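You operate a simulated robot arm through the tools that you are given. There is no shell and no other tool.

You run a simulated two-armed robot. Do the job below in one go: nothing can be reset, and whatever is moved stays where it is left.

## Task
Both tubes have slipped in the corner clamp: close the corner up again.
Fine: ease both knobs, push each tube to within 6 mm of home, long one first, wind both knobs till they grip; fingers out of the gaps.
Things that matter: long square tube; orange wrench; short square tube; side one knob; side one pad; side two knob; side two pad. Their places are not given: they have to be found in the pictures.

It is judged by the outcome, as a careful person would: the job done as asked, and still so three seconds after it is handed in. It fails if anything else is knocked over, pushed out of place, dropped, spilled or broken.

## Robot
Two 7-joint arms with two-finger grippers on one trunk that stands fixed in place. Base frame: the origin is at the foot of the trunk, x ahead of it, y to its left, z up; the work surface is at about z = 0.8. Units: m, rad, N and s.
The left shoulder is at [0.025, 0.217, 1.18], the right one opposite. With the tool pointing down near the work surface each hand reaches from about 0.1 to 0.76 m from the base axis, measured 20 degrees to its own side. Payload 2.2 kg a hand.
Tool frame (each hand has its own): the origin (TCP) lies between the finger pads and is the grasp point; the fingertips stand 0.019 m ahead of it; z points along the fingers, y is the line along which they close. Largest opening 0.116 m; the body of the gripper starts 0.07 m behind the TCP.
Orientation is told as [roll, pitch, yaw] about the base's x, y, z axes, in that order, counted from this pose: with the fingers straight down and closing along the base's y, the tool's x points along the base's -x, its y along +y and its z along -z.

## Interface
- The arms move only by the tool servo_tool. It takes "left_moves", "right_moves" or both (then of equal length, played together; a hand with none holds still); each is text: rows parted by semicolons, each of 7 numbers parted by spaces: the turn, a rotation vector about the tool's x, y, z in rad, then the shift along the tool's x, y, z in mm, then the gripper command, from -1 (fully open) to 1 (shut), values between in proportion. In form: rx ry rz tx ty tz claw; .... A call has 1 to 20 rows; each row is the pose to reach, as a shift and turn from the pose commanded when the call began, along the tool's axes at that moment. A row lasts 0.2 s, in which the tool goes at most 0.05 m and 0.15 rad; a call with a longer step from one row to the next is refused whole, and so is a gripper value outside its range. Where a pose cannot be reached the arm comes as near as it can. A force on the tool above 90 N (or 10 N above the force at the start of the call, whichever is more), or a blocked arm, ends the call early, and 0.2 s more pass. The fingers move at their own pace and stop on an object; they squeeze with about 41 N. The grip force told is the motor's: it shows also when the fingers shut on nothing. Time passes only in rows, and 0.2 s behind the last, so rows that repeat a pose let the fingers close. It gives the time, the measured TCP pose, the force on the tool (base axes), the opening and the grip force at its end, in the units of the frame above (readings bear some noise), with the torque about the TCP (base axes, N m) and any sound that the robot's microphone picked up, and new pictures: "show" is both (left out), scene, wrist or none (wrist: the cameras of the hands that moved).
- Cameras (640 x 400 px; columns grow to the right, rows downward): "scene" is now at [0.1298, 0.0186, 1.3506]; the picture's right is [0.17, -0.98, 0.00], its down [-0.57, -0.10, -0.81] and it looks along [0.80, 0.14, -0.58] (base axes); focal length 280 px, centre (320, 200). "left" rides on the left gripper at [0.069, 0.015, -0.097] in its tool frame; the picture's right is [-0.21, 0.98, 0.00], its down [-0.76, -0.17, -0.63] and it looks along [-0.62, -0.14, 0.78] (tool axes); focal length 251 px, centre (320, 200). "right" rides on the right gripper at [0.069, -0.015, -0.097] in its tool frame; the picture's right is [0.21, 0.98, 0.00], its down [-0.76, 0.17, -0.63] and it looks along [-0.62, 0.14, 0.77] (tool axes); focal length 251 px, centre (320, 200).
- raise_lower(by): slides the trunk up (or, below 0, down) by that many m; the arms and the scene camera ride with it, the base frame stays. It gives what a move gives, with no picture.
- head_to(pan, tilt): turns the head with the scene camera to pan (to the left, within 1.396 rad either way) and tilt (down, from -0.506 to 1.204), counted from straight ahead of the robot. It gives what a move gives, and a new picture of the scene camera.
- probe_pixels(camera, pixels): there is no depth. For up to 12 entries [column, row, z] of the newest picture of that camera ("zoom" is the newest enlarged one), the place [x, y] in the base frame at which the ray of that pixel passes the height z, good to about 0.002 m. It takes no simulated time.
- enlarge(camera, box): a new picture of the part [left, top, right, bottom] of that camera's present view, enlarged. It takes no simulated time.
- close_job(): hands the job in; it is judged then, once.

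Leave the grippers open and the arms clear of the work at the hand-in unless told otherwise.

The tools are called after "Emit:" as a command line: name --argument value ..., lists and objects as JSON in quotes. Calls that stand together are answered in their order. servo_tool: Moves the arms, as the interface text tells. Its arguments: {"type":"object","properties":{"left_moves":{"type":"string"},"right_moves":{"type":"string"},"show":{"type":"string","enum":["both","scene","wrist","none"]}},"required":[]} The other tools are called the same way: raise_lower (by) slides the trunk up or down; head_to (pan, tilt) turns the head that bears the scene camera; probe_pixels (camera, pixels) gives the place at which the rays of pixels pass given heights; enlarge (camera, box) takes an enlarged picture of a part of a camera's view; close_job () hands the job in.

At the start:

```text
t: 0.0
left_tool_pos: [0.4952, 0.2772, 1.1925]
left_orientation: [-0.002, 0.0, 0.0]
left_force: [-0.1, 0.0, -0.6]
left_torque: [-0.04, -0.01, -0.01]
left_width: 0.116
left_finger_force: 0.0
right_tool_pos: [0.5361, -0.1627, 1.0745]
right_orientation: [-0.004, 0.002, 0.0]
right_force: [-0.6, -0.1, -0.1]
right_torque: [0.03, -0.02, -0.04]
right_width: 0.1159
right_finger_force: 0.1
trunk travel left (down, up): [-0.325, 0.165]
head pan, tilt: [0.173, 0.618]
```

scene: 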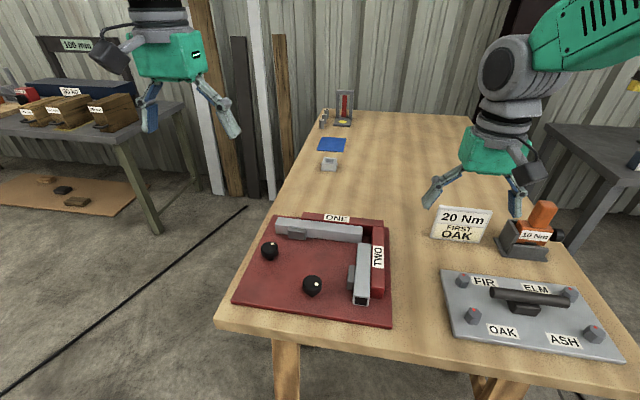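
right: 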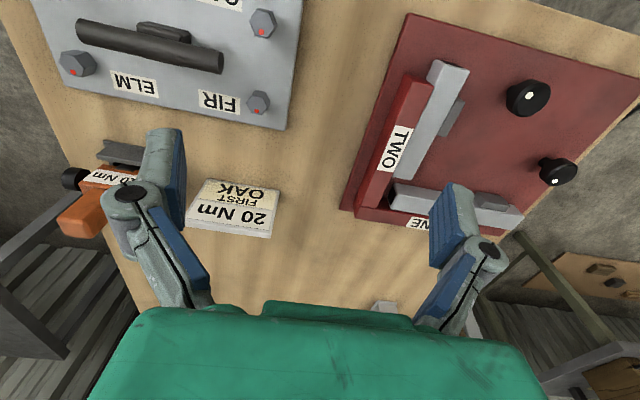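
left: 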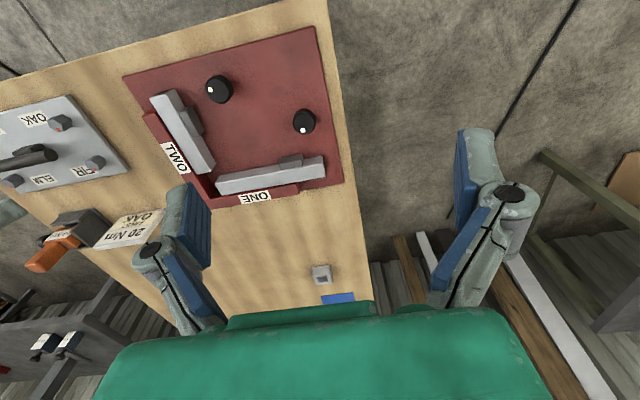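

I see the red corner clamp at about (315, 265) in the scene picture, with two grey tubes: one along side ONE and one along side TWO. There are two black knobs at (270, 250) and (312, 286). I'll enlarge these views before doing anything.

Emit:
enlarge --camera "scene" --box '[220, 200, 410, 330]'

Emit:
enlarge --camera "right" --box '[330, 0, 640, 240]'

Emit:
enlarge --camera "left" --box '[110, 20, 360, 220]'

```text
3.08 times, centred on (315, 265) of scene
```

zoom: 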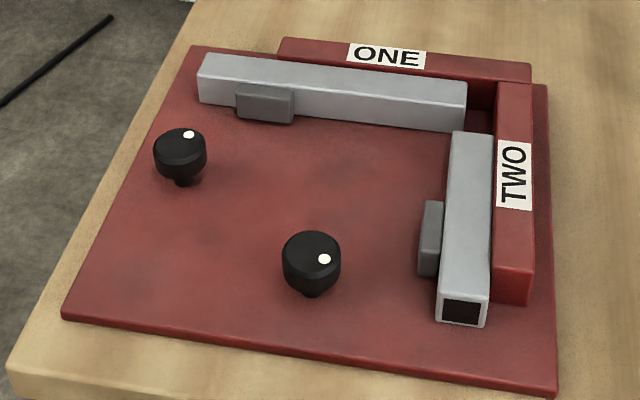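

```text
1.67 times, centred on (485, 120) of right
```

zoom: 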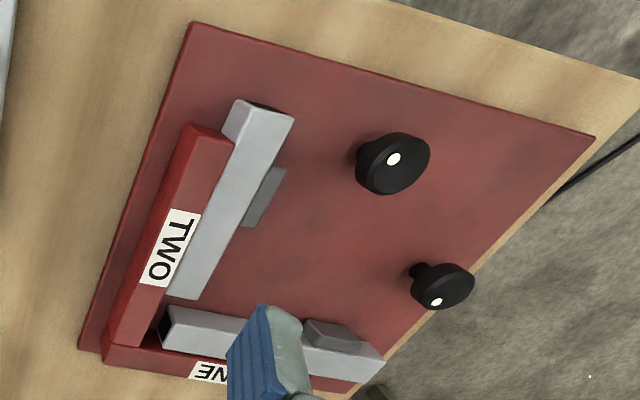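

```text
2.00 times, centred on (235, 120) of left
```

zoom: 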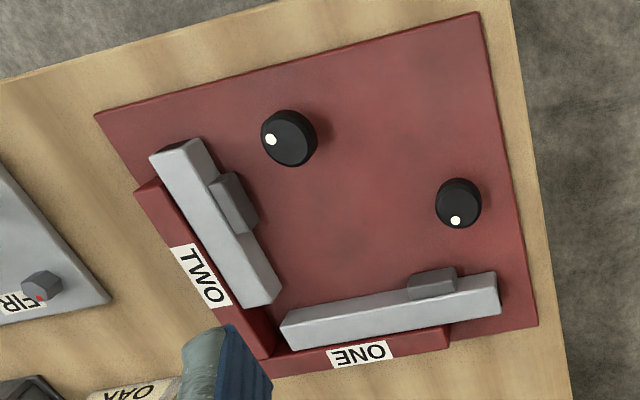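

I'll probe the main features of the clamp in the scene picture to get their positions, using guesses for their heights.

Emit:
probe_pixels --camera "scene" --pixels '[[276, 216, 0.81], [238, 302, 0.81], [391, 322, 0.81], [387, 225, 0.81], [270, 247, 0.86], [312, 282, 0.86], [276, 220, 0.85], [362, 228, 0.85], [358, 241, 0.85], [361, 297, 0.85], [270, 258, 0.82], [312, 293, 0.82]]'

Emit:
enlarge --camera "scene" --box '[420, 180, 640, 360]'

Emit:
enlarge --camera "scene" --box '[290, 80, 390, 180]'

```text
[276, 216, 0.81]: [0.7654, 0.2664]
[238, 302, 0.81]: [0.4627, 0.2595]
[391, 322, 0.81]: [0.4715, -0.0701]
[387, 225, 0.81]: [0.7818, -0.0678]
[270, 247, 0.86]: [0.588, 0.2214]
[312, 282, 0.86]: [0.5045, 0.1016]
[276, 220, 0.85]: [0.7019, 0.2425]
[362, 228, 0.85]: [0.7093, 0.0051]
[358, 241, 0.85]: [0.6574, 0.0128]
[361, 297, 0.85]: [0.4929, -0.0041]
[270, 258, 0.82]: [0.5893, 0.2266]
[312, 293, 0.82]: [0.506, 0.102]
```

```text
2.22 times, centred on (530, 270) of scene
```

zoom: 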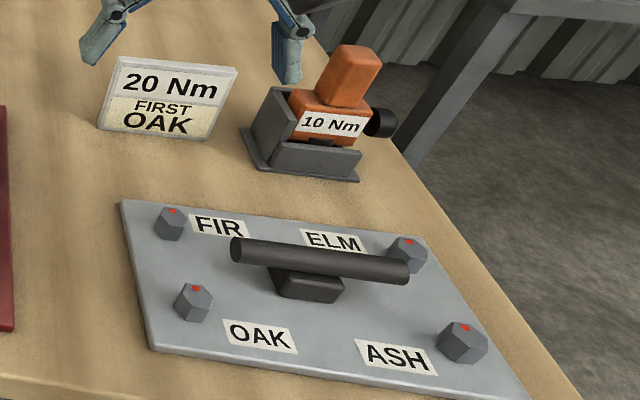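

```text
4.00 times, centred on (340, 130) of scene
```

zoom: 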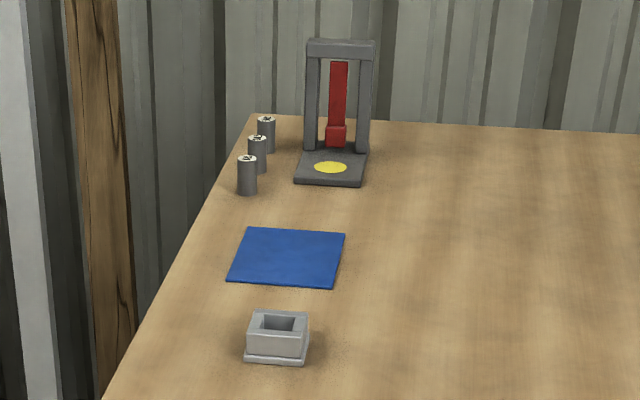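

I'll find heights by triangulating: I'll probe the knob dots, tube ends and plate corners in the scene and left pictures at two heights each.

Emit:
probe_pixels --camera "scene" --pixels '[[272.1, 243.6, 0.84], [272.1, 243.6, 0.88], [316.3, 284.2, 0.84], [316.3, 284.2, 0.88], [388.9, 323.9, 0.8], [388.9, 323.9, 0.82], [366.2, 229, 0.83], [366.2, 229, 0.86], [474.6, 232, 0.8], [491.7, 226, 0.8], [387, 224, 0.8], [387, 224, 0.82]]'

Emit:
probe_pixels --camera "left" --pixels '[[302.5, 130, 0.84], [302.5, 130, 0.88], [210, 90, 0.84], [210, 90, 0.88], [122.5, 76.5, 0.8], [122.5, 76.5, 0.82], [314, 27, 0.8], [314, 27, 0.82], [343, 181, 0.8], [343, 181, 0.82]]'

```text
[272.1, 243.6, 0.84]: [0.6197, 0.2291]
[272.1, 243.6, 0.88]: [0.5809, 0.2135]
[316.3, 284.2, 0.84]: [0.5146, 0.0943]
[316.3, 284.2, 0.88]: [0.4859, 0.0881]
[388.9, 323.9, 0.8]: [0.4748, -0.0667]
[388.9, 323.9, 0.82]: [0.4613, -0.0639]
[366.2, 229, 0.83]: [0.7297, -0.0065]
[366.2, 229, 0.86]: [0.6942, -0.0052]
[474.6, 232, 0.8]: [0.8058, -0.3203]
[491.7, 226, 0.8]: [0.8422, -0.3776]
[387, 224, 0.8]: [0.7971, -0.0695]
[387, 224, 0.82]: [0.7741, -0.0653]
```

```text
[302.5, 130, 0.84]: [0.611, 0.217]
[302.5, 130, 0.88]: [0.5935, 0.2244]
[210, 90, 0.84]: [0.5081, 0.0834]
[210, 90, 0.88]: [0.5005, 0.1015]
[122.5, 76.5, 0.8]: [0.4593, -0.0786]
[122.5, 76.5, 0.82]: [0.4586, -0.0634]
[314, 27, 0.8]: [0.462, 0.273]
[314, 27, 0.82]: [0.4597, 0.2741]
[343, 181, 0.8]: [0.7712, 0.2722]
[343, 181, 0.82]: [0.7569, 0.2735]
```

Triangulation puts both knob tops near z≈0.857, with knob one near (0.595, 0.22), knob two near (0.505, 0.10), and the plate top near 0.815–0.82. I'll bring the left hand lower and toward the robot, fingers well above everything, for a closer camera view.

Emit:
servo_tool --left_moves "0 0 0 15 -20 28 -1; 0 0 0 30 -40 56 -1; 0 0 0 45 -60 84 -1; 0 0 0 60 -80 112 -1; 0 0 0 75 -100 130 -1; 0 0 0 75 -100 130 -1" --show "both"

```text
t: 1.4
left_tool_pos: [0.4166, 0.1765, 1.0651]
left_orientation: [0.0, -0.002, -0.001]
left_force: [-0.5, -0.6, 0.1]
left_torque: [-0.01, 0.0, -0.04]
left_width: 0.1158
left_finger_force: 0.1
right_tool_pos: [0.5337, -0.1643, 1.0759]
right_orientation: [-0.001, -0.001, 0.001]
right_force: [-0.6, 0.2, 0.0]
right_torque: [0.01, 0.0, 0.02]
right_width: 0.1161
right_finger_force: 0.1
trunk travel left (down, up): [-0.325, 0.165]
head pan, tilt: [0.173, 0.618]
```

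scene: 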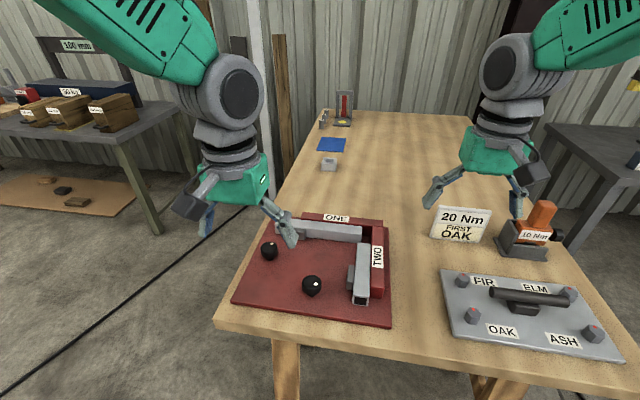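
left: 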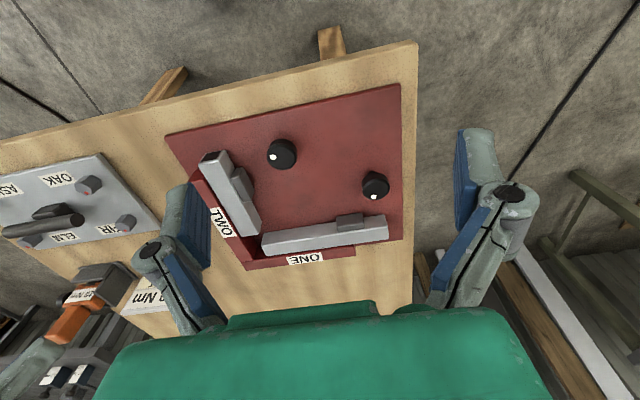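

The left camera now sees the whole clamp. I'll enlarge it.

Emit:
enlarge --camera "left" --box '[160, 80, 420, 275]'

Emit:
enlarge --camera "left" --box '[190, 130, 300, 250]'

Emit:
enlarge --camera "left" --box '[300, 160, 410, 270]'

```text
2.05 times, centred on (290, 178) of left
```

zoom: 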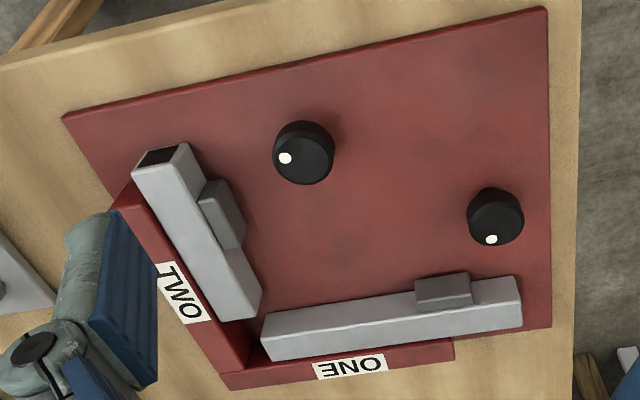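

```text
3.33 times, centred on (245, 190) of left
```

zoom: 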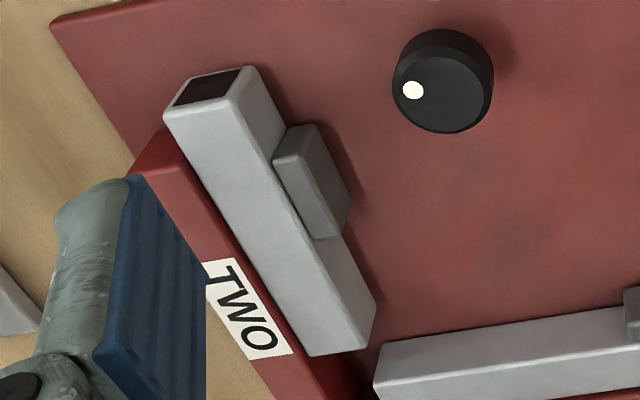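

```text
3.64 times, centred on (355, 215) of left
```

zoom: 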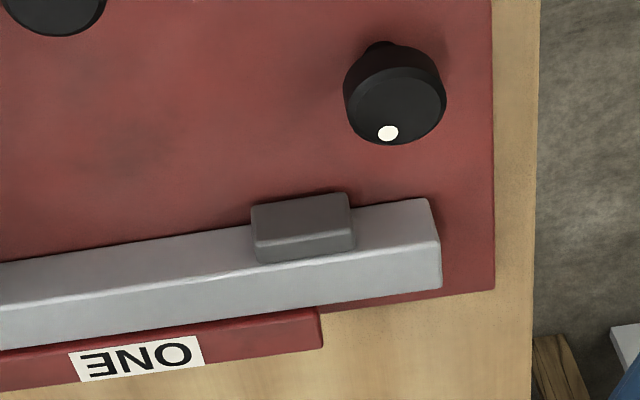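

I'll take tighter zooms of the scene camera on the corner region and on the tubes' far ends.

Emit:
enlarge --camera "scene" --box '[335, 210, 400, 255]'

Emit:
enlarge --camera "scene" --box '[335, 240, 400, 310]'

Emit:
enlarge --camera "left" --box '[225, 200, 305, 260]'

```text
8.89 times, centred on (368, 232) of scene
```

zoom: 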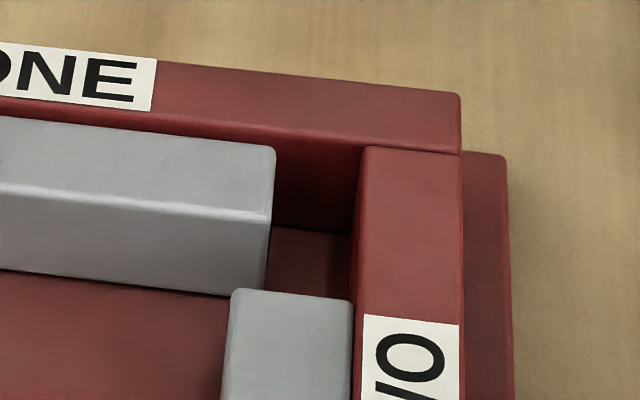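

```text
5.71 times, centred on (368, 275) of scene
```

zoom: 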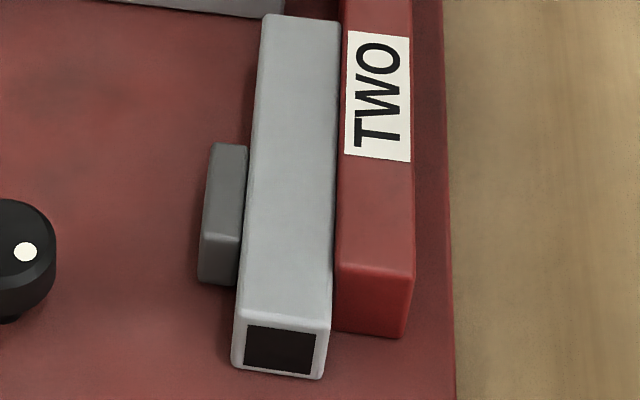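

```text
6.67 times, centred on (265, 230) of left
```

zoom: 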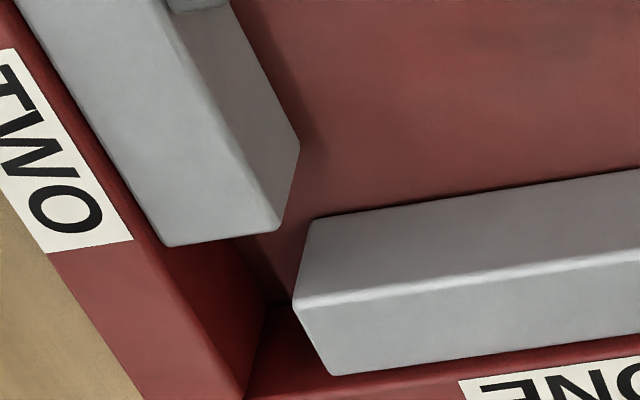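

I'll triangulate the tube corners and fence corner seen in both zooms.

Emit:
probe_pixels --camera "scene" --pixels '[[362.4, 226.65, 0.84], [362.4, 226.65, 0.87], [361.9, 234.2, 0.84], [361.9, 234.2, 0.87], [357.6, 242.96, 0.84], [357.6, 242.96, 0.87], [371.1, 243.75, 0.84], [371.1, 243.75, 0.87], [372.2, 226.65, 0.84], [372.2, 226.65, 0.87]]'

Emit:
probe_pixels --camera "left" --pixels '[[267.25, 256.2, 0.84], [267.25, 256.2, 0.87], [260.95, 244.7, 0.84], [260.95, 244.7, 0.87], [259.45, 234.2, 0.84], [259.45, 234.2, 0.87], [241.8, 236.7, 0.84], [241.8, 236.7, 0.87], [253.75, 259.7, 0.84], [253.75, 259.7, 0.87]]'

```text
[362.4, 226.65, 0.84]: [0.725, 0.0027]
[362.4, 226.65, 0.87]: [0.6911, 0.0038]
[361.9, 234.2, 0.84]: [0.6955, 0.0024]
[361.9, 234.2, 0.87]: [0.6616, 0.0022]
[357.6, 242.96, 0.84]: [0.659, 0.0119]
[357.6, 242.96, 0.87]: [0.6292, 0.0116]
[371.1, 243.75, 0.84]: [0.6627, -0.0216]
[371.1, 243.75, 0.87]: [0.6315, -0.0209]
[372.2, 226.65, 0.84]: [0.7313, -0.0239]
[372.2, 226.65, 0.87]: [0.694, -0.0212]
```

```text
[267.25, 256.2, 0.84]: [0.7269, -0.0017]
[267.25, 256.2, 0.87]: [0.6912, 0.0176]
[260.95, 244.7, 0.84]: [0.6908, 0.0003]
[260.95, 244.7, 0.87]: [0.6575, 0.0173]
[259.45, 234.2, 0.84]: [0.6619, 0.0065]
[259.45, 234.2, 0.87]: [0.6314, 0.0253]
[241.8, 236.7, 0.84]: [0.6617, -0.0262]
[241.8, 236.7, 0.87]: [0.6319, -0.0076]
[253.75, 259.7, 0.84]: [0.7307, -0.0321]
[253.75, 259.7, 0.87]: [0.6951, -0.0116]
```

Reading: the tubes are about 30 mm square with tops near z≈0.847. The long tube's gap to fence TWO is about 25 mm, and the short tube's gap to the long tube is about 33 mm. Next I'll zoom in on the knobs to get their exact centres.

Emit:
enlarge --camera "scene" --box '[250, 230, 340, 305]'

Emit:
enlarge --camera "left" --box '[260, 130, 400, 215]'

```text
5.33 times, centred on (295, 268) of scene
```

zoom: 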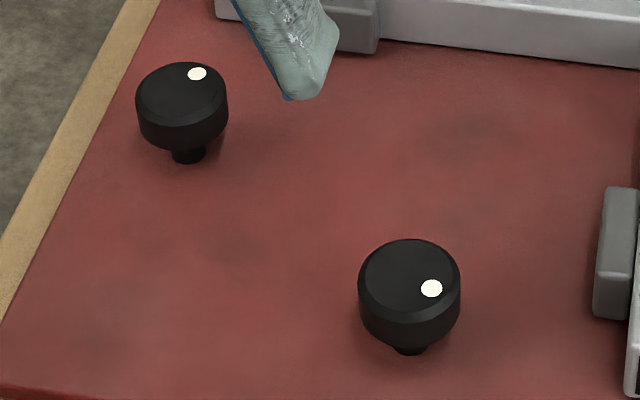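

```text
4.57 times, centred on (330, 172) of left
```

zoom: 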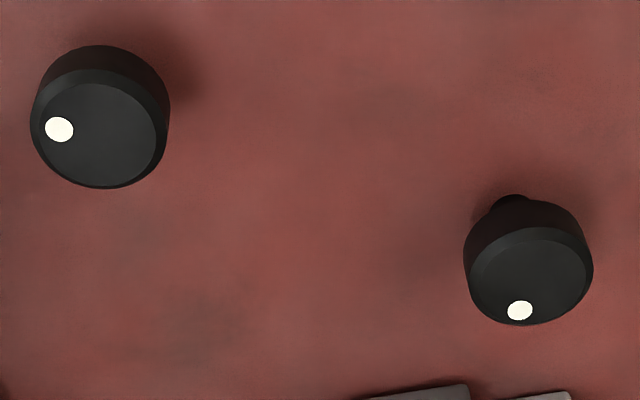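

I'll triangulate the knob top centres: scene (268.9, 247.2) and (311.9, 281.8), left (376.2, 189.8) and (282.5, 157.8).

Emit:
probe_pixels --camera "scene" --pixels '[[268.9, 247.2, 0.85], [268.9, 247.2, 0.87], [311.9, 281.8, 0.85], [311.9, 281.8, 0.87], [270.3, 259.5, 0.82], [311.7, 295.5, 0.82]]'

Emit:
probe_pixels --camera "left" --pixels '[[376.2, 189.8, 0.85], [376.2, 189.8, 0.87], [282.5, 157.8, 0.85], [282.5, 157.8, 0.87]]'

```text
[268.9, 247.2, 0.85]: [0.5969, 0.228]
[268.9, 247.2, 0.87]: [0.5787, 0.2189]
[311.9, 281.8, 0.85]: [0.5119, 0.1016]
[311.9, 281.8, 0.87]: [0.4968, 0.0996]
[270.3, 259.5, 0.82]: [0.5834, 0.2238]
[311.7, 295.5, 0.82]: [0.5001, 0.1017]
```

```text
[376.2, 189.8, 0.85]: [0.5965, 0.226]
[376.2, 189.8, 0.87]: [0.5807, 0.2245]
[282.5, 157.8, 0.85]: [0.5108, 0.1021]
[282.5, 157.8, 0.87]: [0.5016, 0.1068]
```

Knob one's centre is about (0.592, 0.2255) and knob two's about (0.510, 0.102), both with tops near z≈0.853. I'll take the left hand to about 0.10 m above knob one with the fingers partly closed to about 0.07 m, and look again.

Emit:
servo_tool --left_moves "0 0 0 -30 8 15 -0.6; 0 0 0 -60 16 30 -0.4; 0 0 0 -90 24 50 -0.2; 0 0 0 -120 33 70 -0.2; 0 0 0 -148 41 90 -0.2; 0 0 0 -173 48.5 110 -0.2; 0 0 0 -173 48.5 110 -0.2; 0 0 0 -173 48.5 110 -0.2" --show "both"

```text
t: 3.2
left_tool_pos: [0.5921, 0.2251, 0.953]
left_orientation: [-0.001, -0.003, 0.001]
left_force: [-0.4, 1.1, -0.6]
left_torque: [0.01, 0.04, 0.01]
left_width: 0.0696
left_finger_force: 0.0
right_tool_pos: [0.5336, -0.1641, 1.0751]
right_orientation: [0.0, -0.001, -0.001]
right_force: [0.2, -0.1, -0.6]
right_torque: [0.0, -0.03, 0.02]
right_width: 0.116
right_finger_force: 0.1
trunk travel left (down, up): [-0.325, 0.165]
head pan, tilt: [0.173, 0.618]
```

scene: 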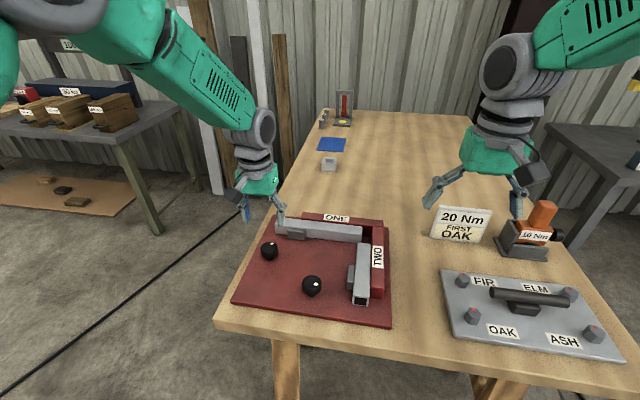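
left: 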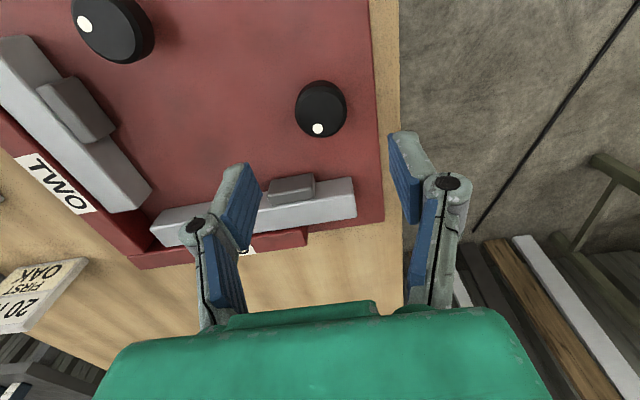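

The left hand is above knob one. I'll check the knob's centre in the left picture at about (322, 107), and the pads and tube ends, before coming down.

Emit:
enlarge --camera "left" --box '[0, 0, 400, 270]'

Emit:
enlarge --camera "left" --box '[280, 70, 370, 145]'

```text
1.48 times, centred on (200, 135) of left
```

zoom: 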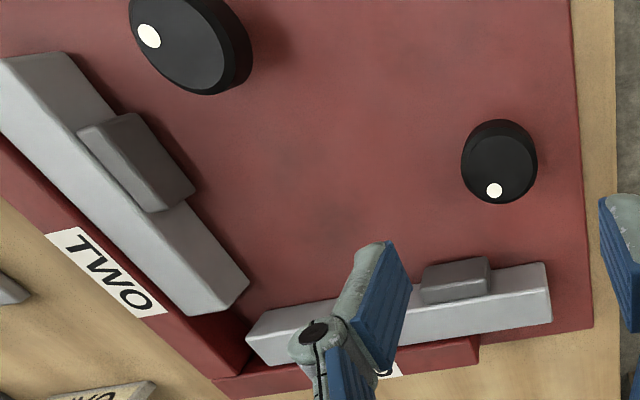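

```text
5.33 times, centred on (325, 108) of left
```

zoom: 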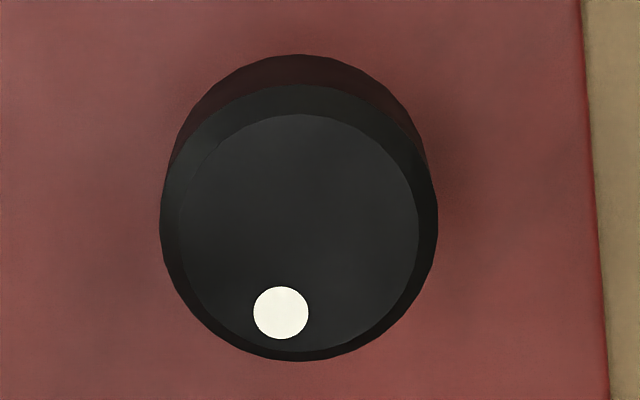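

I'll probe the knob's top face in this zoom: its centre at (298, 233) and its edges.

Emit:
probe_pixels --camera "zoom" --pixels '[[298, 233, 0.85], [298, 233, 0.855], [298, 233, 0.86], [178, 233, 0.855], [418, 233, 0.855], [298, 115, 0.855], [298, 352, 0.855], [281, 313, 0.855], [160, 225, 0.85], [437, 225, 0.85]]'

```text
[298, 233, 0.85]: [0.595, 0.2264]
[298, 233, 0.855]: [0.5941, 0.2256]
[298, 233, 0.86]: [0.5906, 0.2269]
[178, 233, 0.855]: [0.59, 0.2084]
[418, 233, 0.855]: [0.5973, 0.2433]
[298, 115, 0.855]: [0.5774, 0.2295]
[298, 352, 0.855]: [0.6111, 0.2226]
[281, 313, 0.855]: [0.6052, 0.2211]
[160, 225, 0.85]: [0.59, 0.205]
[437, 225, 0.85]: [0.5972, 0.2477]
```

Knob one's centre is (0.594, 0.226), diameter about 42 mm. It's centred between the fingers, so I'll lower 102 mm to TCP z≈0.8505 (tips at about 0.83, clear of the plate) and close on the knob.

Emit:
servo_tool --left_moves "0 0 0 -0.5 0 34 -0.2; 0 0 0 -0.5 0 68 -0.2; 0 0 0 -0.5 0 102 -0.2; 0 0 0 -0.5 0 102 -0.2; 0 0 0 -0.5 0 102 0.3; 0 0 0 -0.5 0 102 0.6; 0 0 0 -0.5 0 102 1; 0 0 0 -0.5 0 102 1" --show "both"

```text
t: 5.0
left_tool_pos: [0.5894, 0.2245, 0.8539]
left_orientation: [0.001, -0.002, 0.001]
left_force: [-1.2, -4.5, -3.9]
left_torque: [-0.27, -0.85, -0.06]
left_width: 0.0419
left_finger_force: 44.1
right_tool_pos: [0.5338, -0.1642, 1.0749]
right_orientation: [0.0, -0.001, 0.001]
right_force: [-0.3, -0.4, 0.6]
right_torque: [0.0, 0.0, 0.04]
right_width: 0.116
right_finger_force: 0.1
trunk travel left (down, up): [-0.325, 0.165]
head pan, tilt: [0.173, 0.618]
```

scene: 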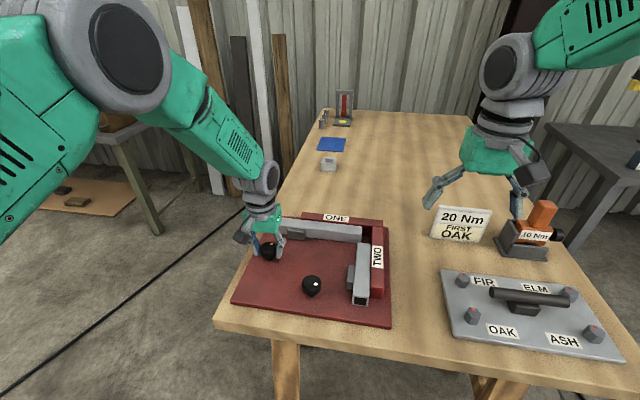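
left: 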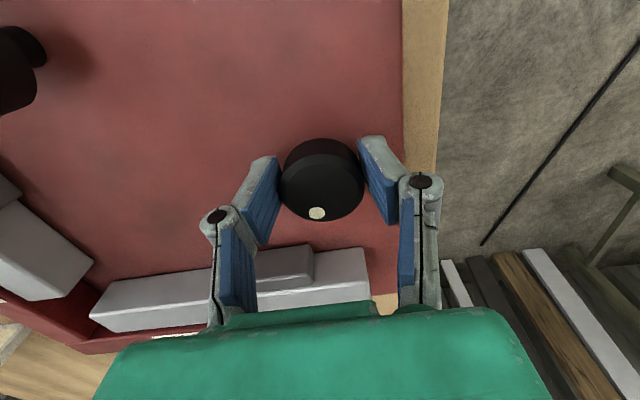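

The fingers have the knob (width 0.0419, 44 N). I'll ease it anticlockwise from above (negative turn about the tool's z) by 0.7 rad, then watch the torque and the pad.

Emit:
servo_tool --left_moves "0 0 -0.1 0 0 102 1; 0 0 -0.1 0 0 0 1" --show "none"

```text
refused: row 1 steps farther than a row can; nothing moved
```

That call contained a stale 102 mm shift, and it was refused whole, so nothing moved. I'll send the pure turn instead, with zero shift.

Emit:
servo_tool --left_moves "0 0 -0.12 0 0 0 1; 0 0 -0.24 0 0 0 1; 0 0 -0.36 0 0 0 1; 0 0 -0.48 0 0 0 1; 0 0 -0.6 0 0 0 1; 0 0 -0.7 0 0 0 1" --show "both"

```text
t: 6.4
left_tool_pos: [0.5916, 0.2213, 0.8528]
left_orientation: [-0.003, -0.004, 0.702]
left_force: [2.9, -10.1, 3.5]
left_torque: [-0.83, 0.72, -0.06]
left_width: 0.042
left_finger_force: 44.8
right_tool_pos: [0.5325, -0.1666, 1.0754]
right_orientation: [0.001, -0.002, 0.001]
right_force: [-0.4, 0.2, 0.9]
right_torque: [0.02, -0.01, -0.02]
right_width: 0.116
right_finger_force: 0.0
trunk travel left (down, up): [-0.325, 0.165]
head pan, tilt: [0.173, 0.618]
```

scene: 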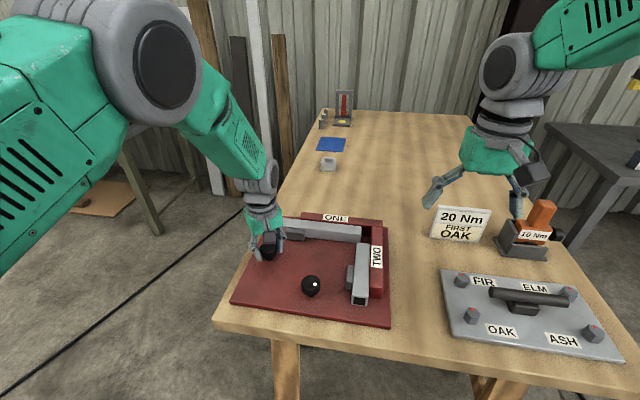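
left: 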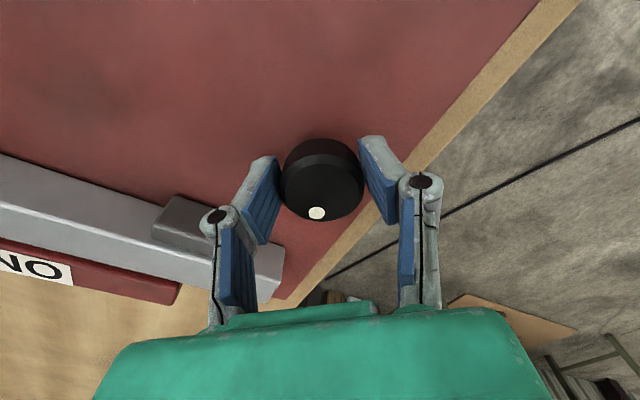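

The knob turned with the fingers. I'll zoom in on pad one in both views to see whether it drew back.

Emit:
enlarge --camera "left" --box '[130, 170, 300, 310]'

Emit:
enlarge --camera "scene" --box '[260, 205, 400, 300]'

```text
2.86 times, centred on (215, 240) of left
```

zoom: 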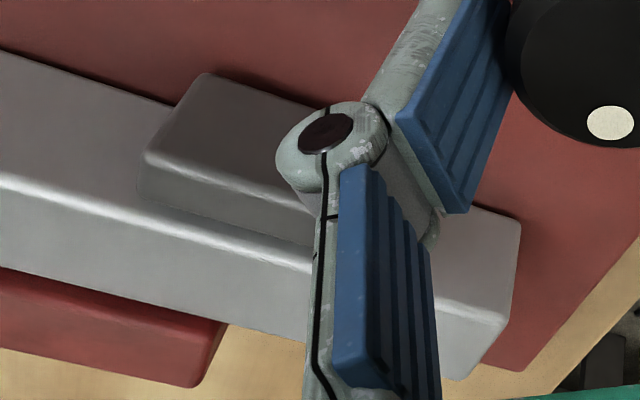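

```text
4.21 times, centred on (330, 252) of scene
```

zoom: 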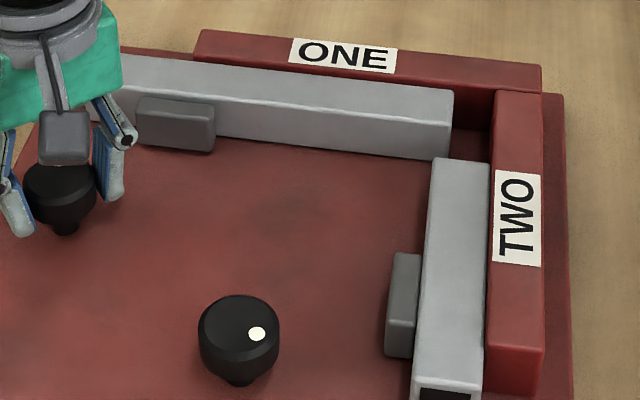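

The pad still looks close to the tube. I'll keep turning anticlockwise by another 1.2 rad and read the torque and sounds.

Emit:
servo_tool --left_moves "0 0 -0.12 0 0 0 1; 0 0 -0.24 0 0 0 1; 0 0 -0.36 0 0 0 1; 0 0 -0.48 0 0 0 1; 0 0 -0.6 0 0 0 1; 0 0 -0.72 0 0 0 1; 0 0 -0.84 0 0 0 1; 0 0 -0.96 0 0 0 1; 0 0 -1.08 0 0 0 1; 0 0 -1.2 0 0 0 1" --show "both"

```text
t: 8.6
left_tool_pos: [0.5961, 0.2233, 0.8539]
left_orientation: [-0.01, -0.001, 1.903]
left_force: [29.9, -6.9, 4.3]
left_torque: [-0.87, -0.53, -0.04]
left_width: 0.0411
left_finger_force: 44.7
right_tool_pos: [0.5351, -0.1646, 1.0736]
right_orientation: [0.002, 0.001, -0.001]
right_force: [-0.5, -0.2, -0.4]
right_torque: [0.03, 0.02, 0.01]
right_width: 0.116
right_finger_force: 0.1
trunk travel left (down, up): [-0.325, 0.165]
head pan, tilt: [0.173, 0.618]
```

scene: 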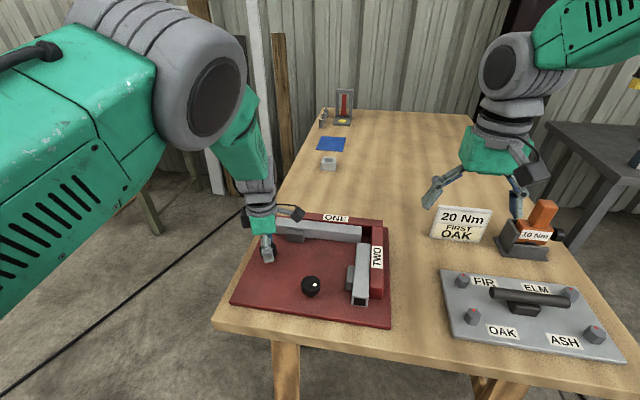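
left: 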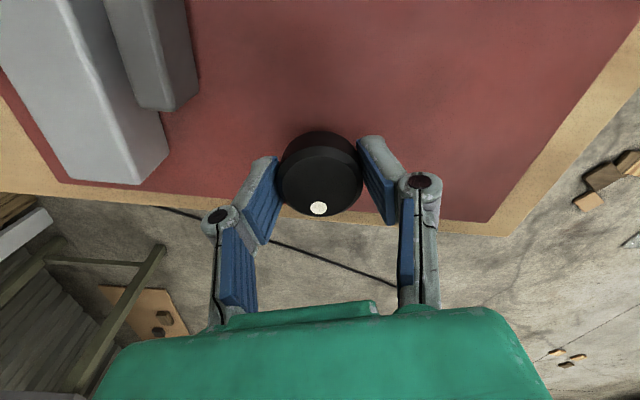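

The dot has stayed with the fingers, so the knob has turned 1.9 rad. The sideways force of +30 N in x suggests the knob's centre lies a few mm further in x than my tool centre. I'll check the pad gap.

Emit:
enlarge --camera "left" --box '[0, 0, 240, 200]'

Emit:
enlarge --camera "scene" --box '[250, 205, 330, 265]'

```text
2.00 times, centred on (120, 100) of left
```

zoom: 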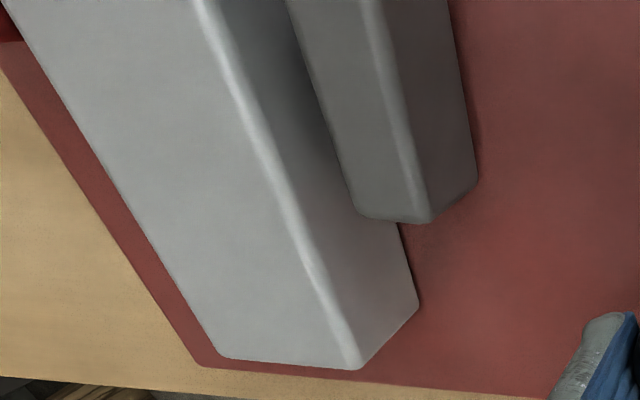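

```text
6.67 times, centred on (290, 235) of scene
```

zoom: 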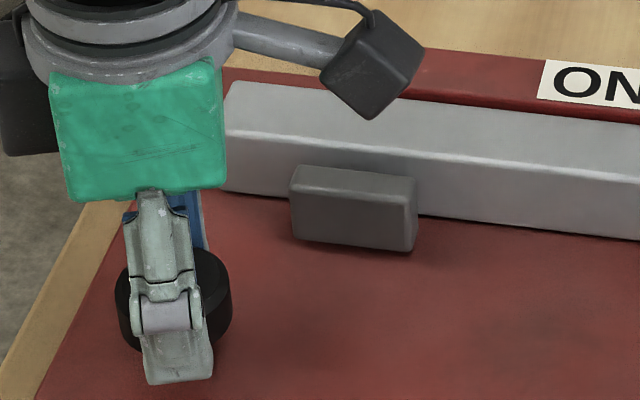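

Pad one has clearly drawn back a few mm from the tube, so anticlockwise eases. I'll let go of knob one and rise 110 mm.

Emit:
servo_tool --left_moves "0 0 0 0 0 0 -0.2; 0 0 0 0 0 0 -0.2; 0 0 0 0 0 0 -0.2; 0 0 0 0 0 -36 -0.2; 0 0 0 0 0 -72 -0.2; 0 0 0 0 0 -110 -0.2; 0 0 0 0 0 -110 -0.2" --show "both"

```text
t: 10.2
left_tool_pos: [0.5918, 0.2224, 0.9631]
left_orientation: [-0.002, -0.001, 1.899]
left_force: [-0.5, 0.5, -0.4]
left_torque: [-0.01, 0.04, -0.04]
left_width: 0.0695
left_finger_force: 0.1
right_tool_pos: [0.5337, -0.1637, 1.0745]
right_orientation: [0.001, -0.001, -0.001]
right_force: [1.2, 0.4, 0.6]
right_torque: [-0.01, 0.0, 0.03]
right_width: 0.1158
right_finger_force: 0.1
trunk travel left (down, up): [-0.325, 0.165]
head pan, tilt: [0.173, 0.618]
```

scene: 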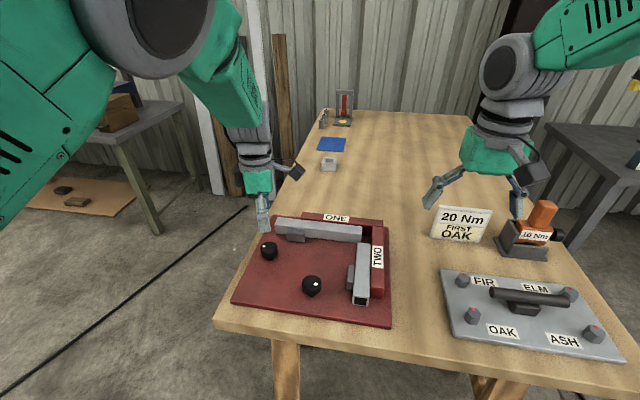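
left: 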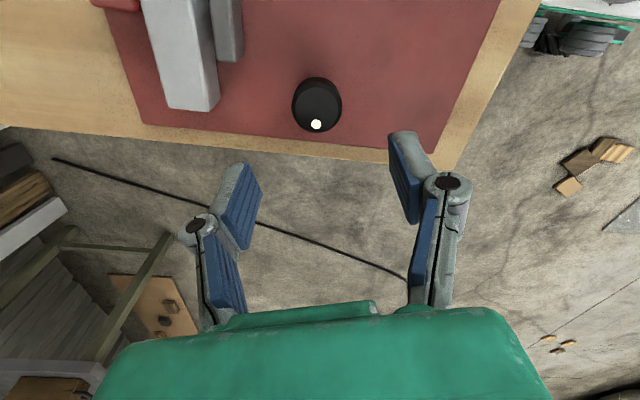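

I'll zoom in on knob one and the pad gap for a better centre estimate from this different viewing direction.

Emit:
enlarge --camera "left" --box '[140, 0, 360, 140]'

Emit:
enlarge --camera "scene" --box '[250, 205, 400, 310]'

Emit:
enlarge --camera "left" --box '[272, 65, 362, 140]'

```text
2.86 times, centred on (250, 70) of left
```

zoom: 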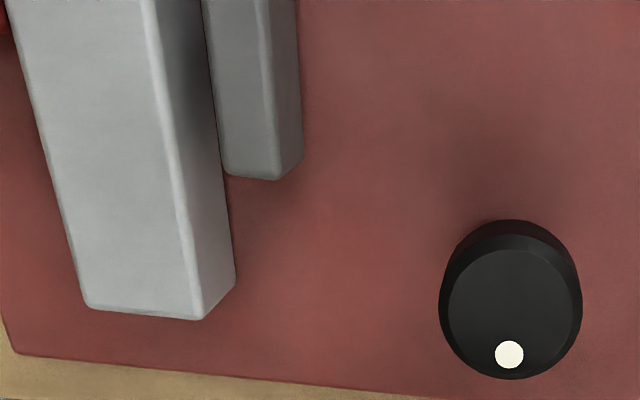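

```text
3.81 times, centred on (325, 258) of scene
```

zoom: 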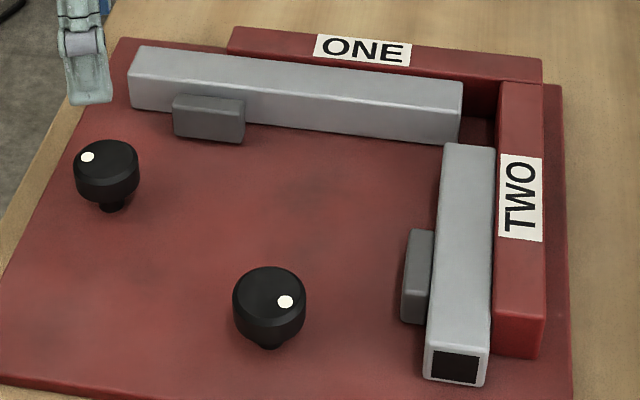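

```text
5.33 times, centred on (317, 102) of left
```

zoom: 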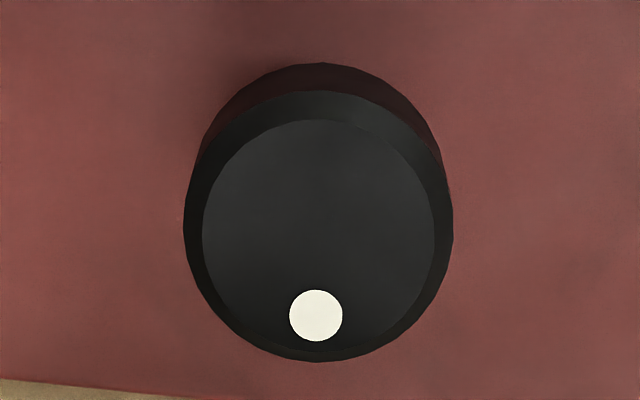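

I'll probe the knob-one centre (319, 235) in this zoom.

Emit:
probe_pixels --camera "zoom" --pixels '[[319, 235, 0.85], [319, 235, 0.855], [319, 235, 0.86], [316, 315, 0.855]]'

Emit:
probe_pixels --camera "left" --pixels '[[200, 110.5, 0.847], [200, 110.5, 0.817], [213, 38.5, 0.84], [220.5, 62, 0.84], [166, 106, 0.847]]'

```text
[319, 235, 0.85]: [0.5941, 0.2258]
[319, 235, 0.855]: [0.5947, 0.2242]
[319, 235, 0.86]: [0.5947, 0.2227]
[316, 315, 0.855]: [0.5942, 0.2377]
```

```text
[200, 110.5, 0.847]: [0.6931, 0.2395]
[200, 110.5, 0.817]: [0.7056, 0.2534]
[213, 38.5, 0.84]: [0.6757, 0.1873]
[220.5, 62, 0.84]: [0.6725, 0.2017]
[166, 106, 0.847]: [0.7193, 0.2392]
```

The long tube's left end is at y≈0.240 and x≈0.69–0.72. Now knob two: I'll draw the left hand up and away, turning it back to yaw 0, and bring the right hand to about 0.10 m above knob two at (0.510, 0.102).

Emit:
servo_tool --left_moves "0 0 0.136 -8.4 0 -10 -0.2; 0 0 0.272 -16.8 0 -20 -0.2; 0 0 0.408 -25 0 -30 -0.2; 0 0 0.544 -33.5 0 -40 -0.2; 0 0 0.68 -42 0 -50 -0.2; 0 0 0.816 -50 0 -60 -0.2; 0 0 0.952 -58.5 0 -70 -0.2; 0 0 1.088 -67 0 -80 -0.2; 0 0 1.224 -75 0 -90 -0.2; 0 0 1.36 -84 0 -100 -0.2; 0 0 1.496 -92 0 -110 -0.2; 0 0 1.632 -100 0 -120 -0.2; 0 0 1.768 -109 0 -130 -0.2; 0 0 1.9 -117 2 -140 -0.2; 0 0 1.9 -117 2 -140 -0.2" --right_moves "0 0 0 2 19 0 -1; 0 0 0 4 38 4 -0.8; 0 0 0 6 57 10 -0.6; 0 0 0 8 76 20 -0.4; 0 0 0 10 95 30 -0.2; 0 0 0 12 114 40 -0.2; 0 0 0 14 133 50 -0.2; 0 0 0 16 152 60 -0.2; 0 0 0 18 171 70 -0.2; 0 0 0 20 190 80 -0.2; 0 0 0 22 209 90 -0.2; 0 0 0 24 228 100 -0.2; 0 0 0 24 247 110 -0.2; 0 0 0 24 266 120 -0.2; 0 0 0 24 266 120 -0.2" --show "both"

```text
t: 13.4
left_tool_pos: [0.5502, 0.3355, 1.1007]
left_orientation: [0.0, -0.001, -0.003]
left_force: [-0.7, -0.1, 0.2]
left_torque: [-0.01, 0.0, -0.01]
left_width: 0.0697
left_finger_force: 0.0
right_tool_pos: [0.5126, 0.0996, 0.9581]
right_orientation: [0.005, 0.001, -0.013]
right_force: [0.0, 0.0, -0.3]
right_torque: [-0.01, 0.03, -0.01]
right_width: 0.0696
right_finger_force: 0.0
trunk travel left (down, up): [-0.325, 0.165]
head pan, tilt: [0.173, 0.618]
```

scene: 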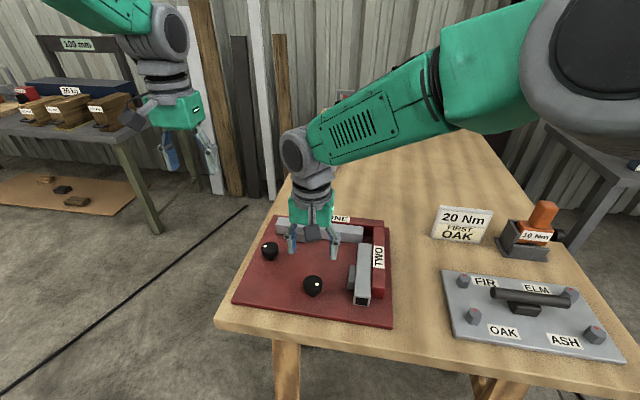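
right: 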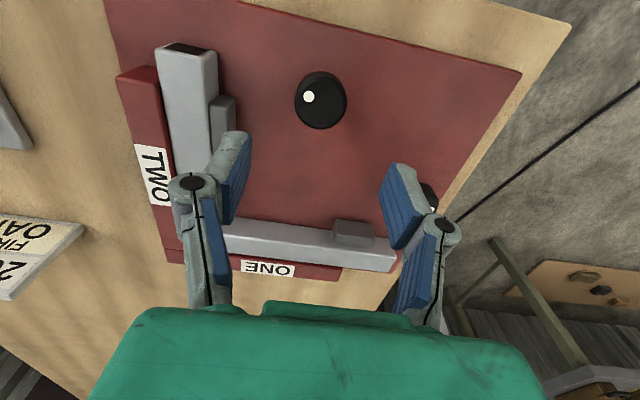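
left: 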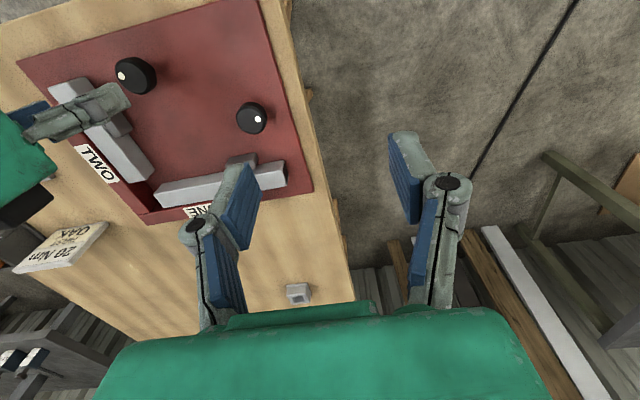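

The right hand is above knob two. I'll zoom its camera onto the knob, which is at about (320, 100).

Emit:
enlarge --camera "right" --box '[275, 62, 365, 137]'

```text
5.33 times, centred on (320, 100) of right
```

zoom: 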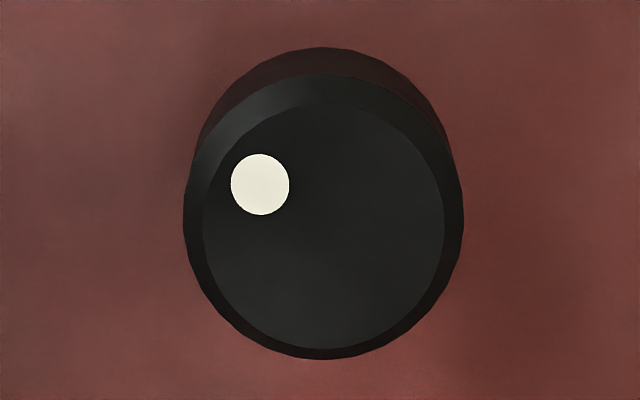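

I'll probe knob two's top centre at zoom (323, 227).

Emit:
probe_pixels --camera "zoom" --pixels '[[323, 227, 0.85], [323, 227, 0.855], [323, 227, 0.86], [260, 185, 0.855], [203, 227, 0.855], [443, 227, 0.855]]'

```text
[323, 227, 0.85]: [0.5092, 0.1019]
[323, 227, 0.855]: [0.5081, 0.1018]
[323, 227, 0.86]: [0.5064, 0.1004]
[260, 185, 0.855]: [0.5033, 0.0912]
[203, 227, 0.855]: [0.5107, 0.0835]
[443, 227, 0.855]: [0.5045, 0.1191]
```

Knob two's centre is (0.509, 0.102) and my tool is within about 1.5 mm of it. I'll lower the right hand 104 mm and close on the knob.

Emit:
servo_tool --right_moves "0 0 0 1.3 0 35 -0.2; 0 0 0 1.3 0 70 -0.2; 0 0 0 1.3 0 104 -0.2; 0 0 0 1.3 0 104 -0.2; 0 0 0 1.3 0 104 0.3; 0 0 0 1.3 0 104 0.6; 0 0 0 1.3 0 104 1; 0 0 0 1.3 0 104 1" --show "both"

```text
t: 15.2
left_tool_pos: [0.5512, 0.3332, 1.1018]
left_orientation: [0.001, -0.002, 0.0]
left_force: [-0.3, -0.9, 0.2]
left_torque: [-0.02, 0.01, -0.02]
left_width: 0.0696
left_finger_force: 0.0
right_tool_pos: [0.5074, 0.0998, 0.8505]
right_orientation: [-0.001, -0.002, 0.0]
right_force: [-2.5, -13.3, -5.5]
right_torque: [-0.55, -0.65, -0.04]
right_width: 0.0422
right_finger_force: 44.8
trunk travel left (down, up): [-0.325, 0.165]
head pan, tilt: [0.173, 0.618]
```

scene: 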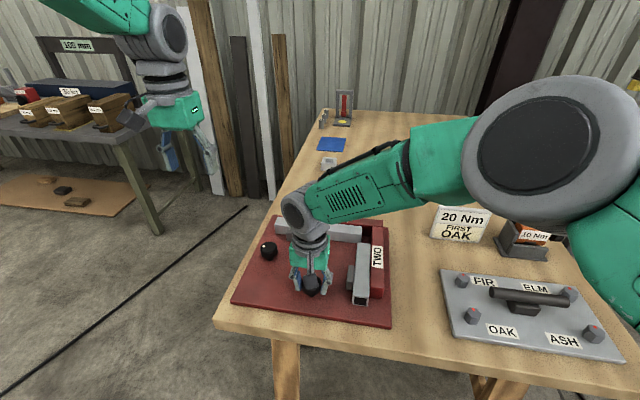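
right: 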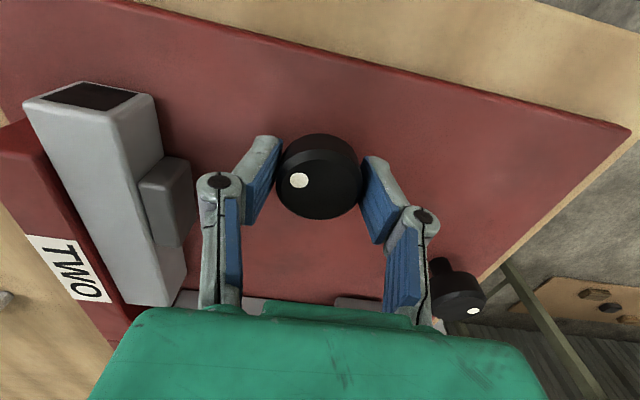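

Knob two is gripped. I'll turn it anticlockwise from above by 1.2 rad.

Emit:
servo_tool --right_moves "0 0 -0.12 0 0 0 1; 0 0 -0.24 0 0 0 1; 0 0 -0.36 0 0 0 1; 0 0 -0.48 0 0 0 1; 0 0 -0.6 0 0 0 1; 0 0 -0.72 0 0 0 1; 0 0 -0.84 0 0 0 1; 0 0 -0.96 0 0 0 1; 0 0 -1.08 0 0 0 1; 0 0 -1.2 0 0 0 1" --show "both"

```text
t: 17.4
left_tool_pos: [0.5512, 0.3305, 1.1019]
left_orientation: [0.003, 0.0, -0.001]
left_force: [0.6, -0.5, 0.5]
left_torque: [-0.02, -0.01, 0.0]
left_width: 0.0695
left_finger_force: 0.0
right_tool_pos: [0.5099, 0.0983, 0.8517]
right_orientation: [-0.003, -0.002, 1.202]
right_force: [3.8, -24.3, -1.8]
right_torque: [-0.1, 0.19, -0.04]
right_width: 0.0421
right_finger_force: 44.7
trunk travel left (down, up): [-0.325, 0.165]
head pan, tilt: [0.173, 0.618]
```

scene: 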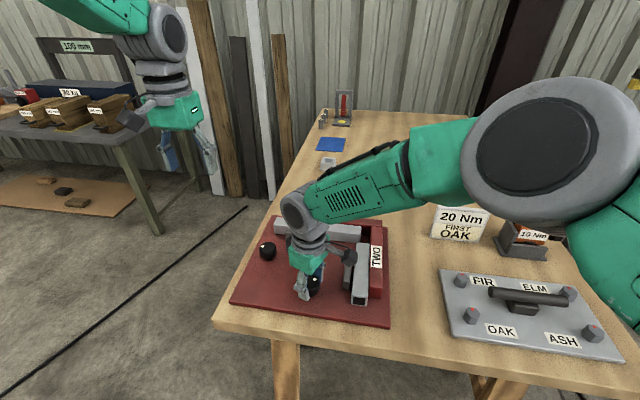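
right: 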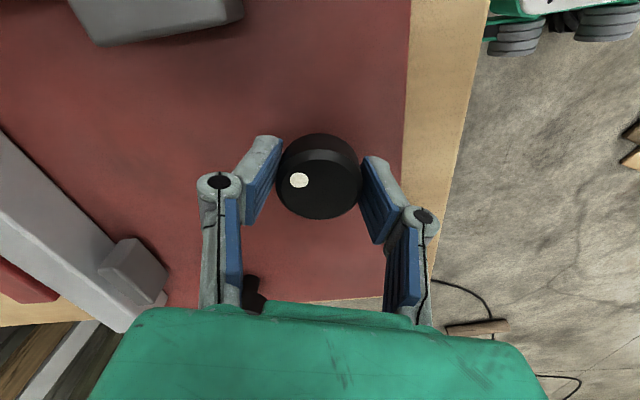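

The knob follows the fingers. There's a −24 N sideways force in y, so the knob's axis lies about 2 mm lower in y than my tool. I'll shift 2 mm that way while turning another 0.7 rad.

Emit:
servo_tool --right_moves "0 0 -0.12 1.9 -0.7 0 1; 0 0 -0.24 1.9 -0.7 0 1; 0 0 -0.36 1.9 -0.7 0 1; 0 0 -0.48 1.9 -0.7 0 1; 0 0 -0.6 1.9 -0.7 0 1; 0 0 -0.7 1.9 -0.7 0 1; 0 0 -0.7 1.9 -0.7 0 1" --show "both"

```text
t: 19.0
left_tool_pos: [0.5511, 0.3321, 1.1019]
left_orientation: [0.0, -0.003, 0.0]
left_force: [0.5, 0.0, -0.3]
left_torque: [0.02, -0.03, -0.04]
left_width: 0.0696
left_finger_force: 0.1
right_tool_pos: [0.5103, 0.0989, 0.852]
right_orientation: [-0.004, -0.003, 1.9]
right_force: [17.8, -14.4, 2.0]
right_torque: [0.64, -0.09, 0.0]
right_width: 0.0422
right_finger_force: 44.8
trunk travel left (down, up): [-0.325, 0.165]
head pan, tilt: [0.173, 0.618]
```

scene: 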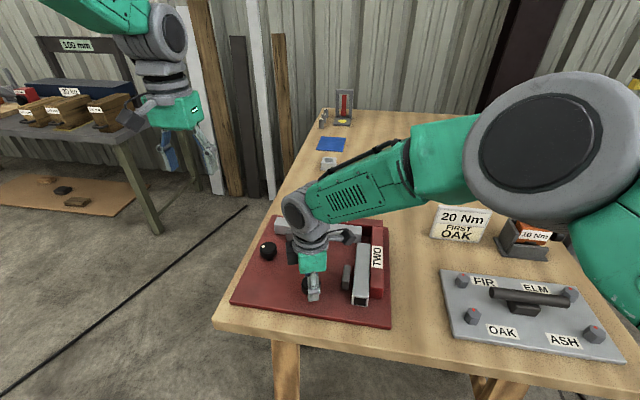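
right: 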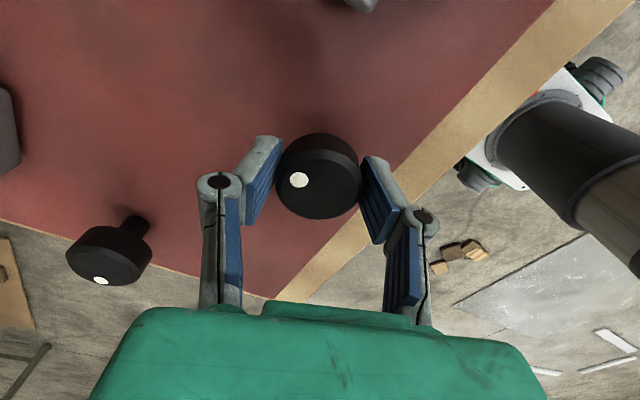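

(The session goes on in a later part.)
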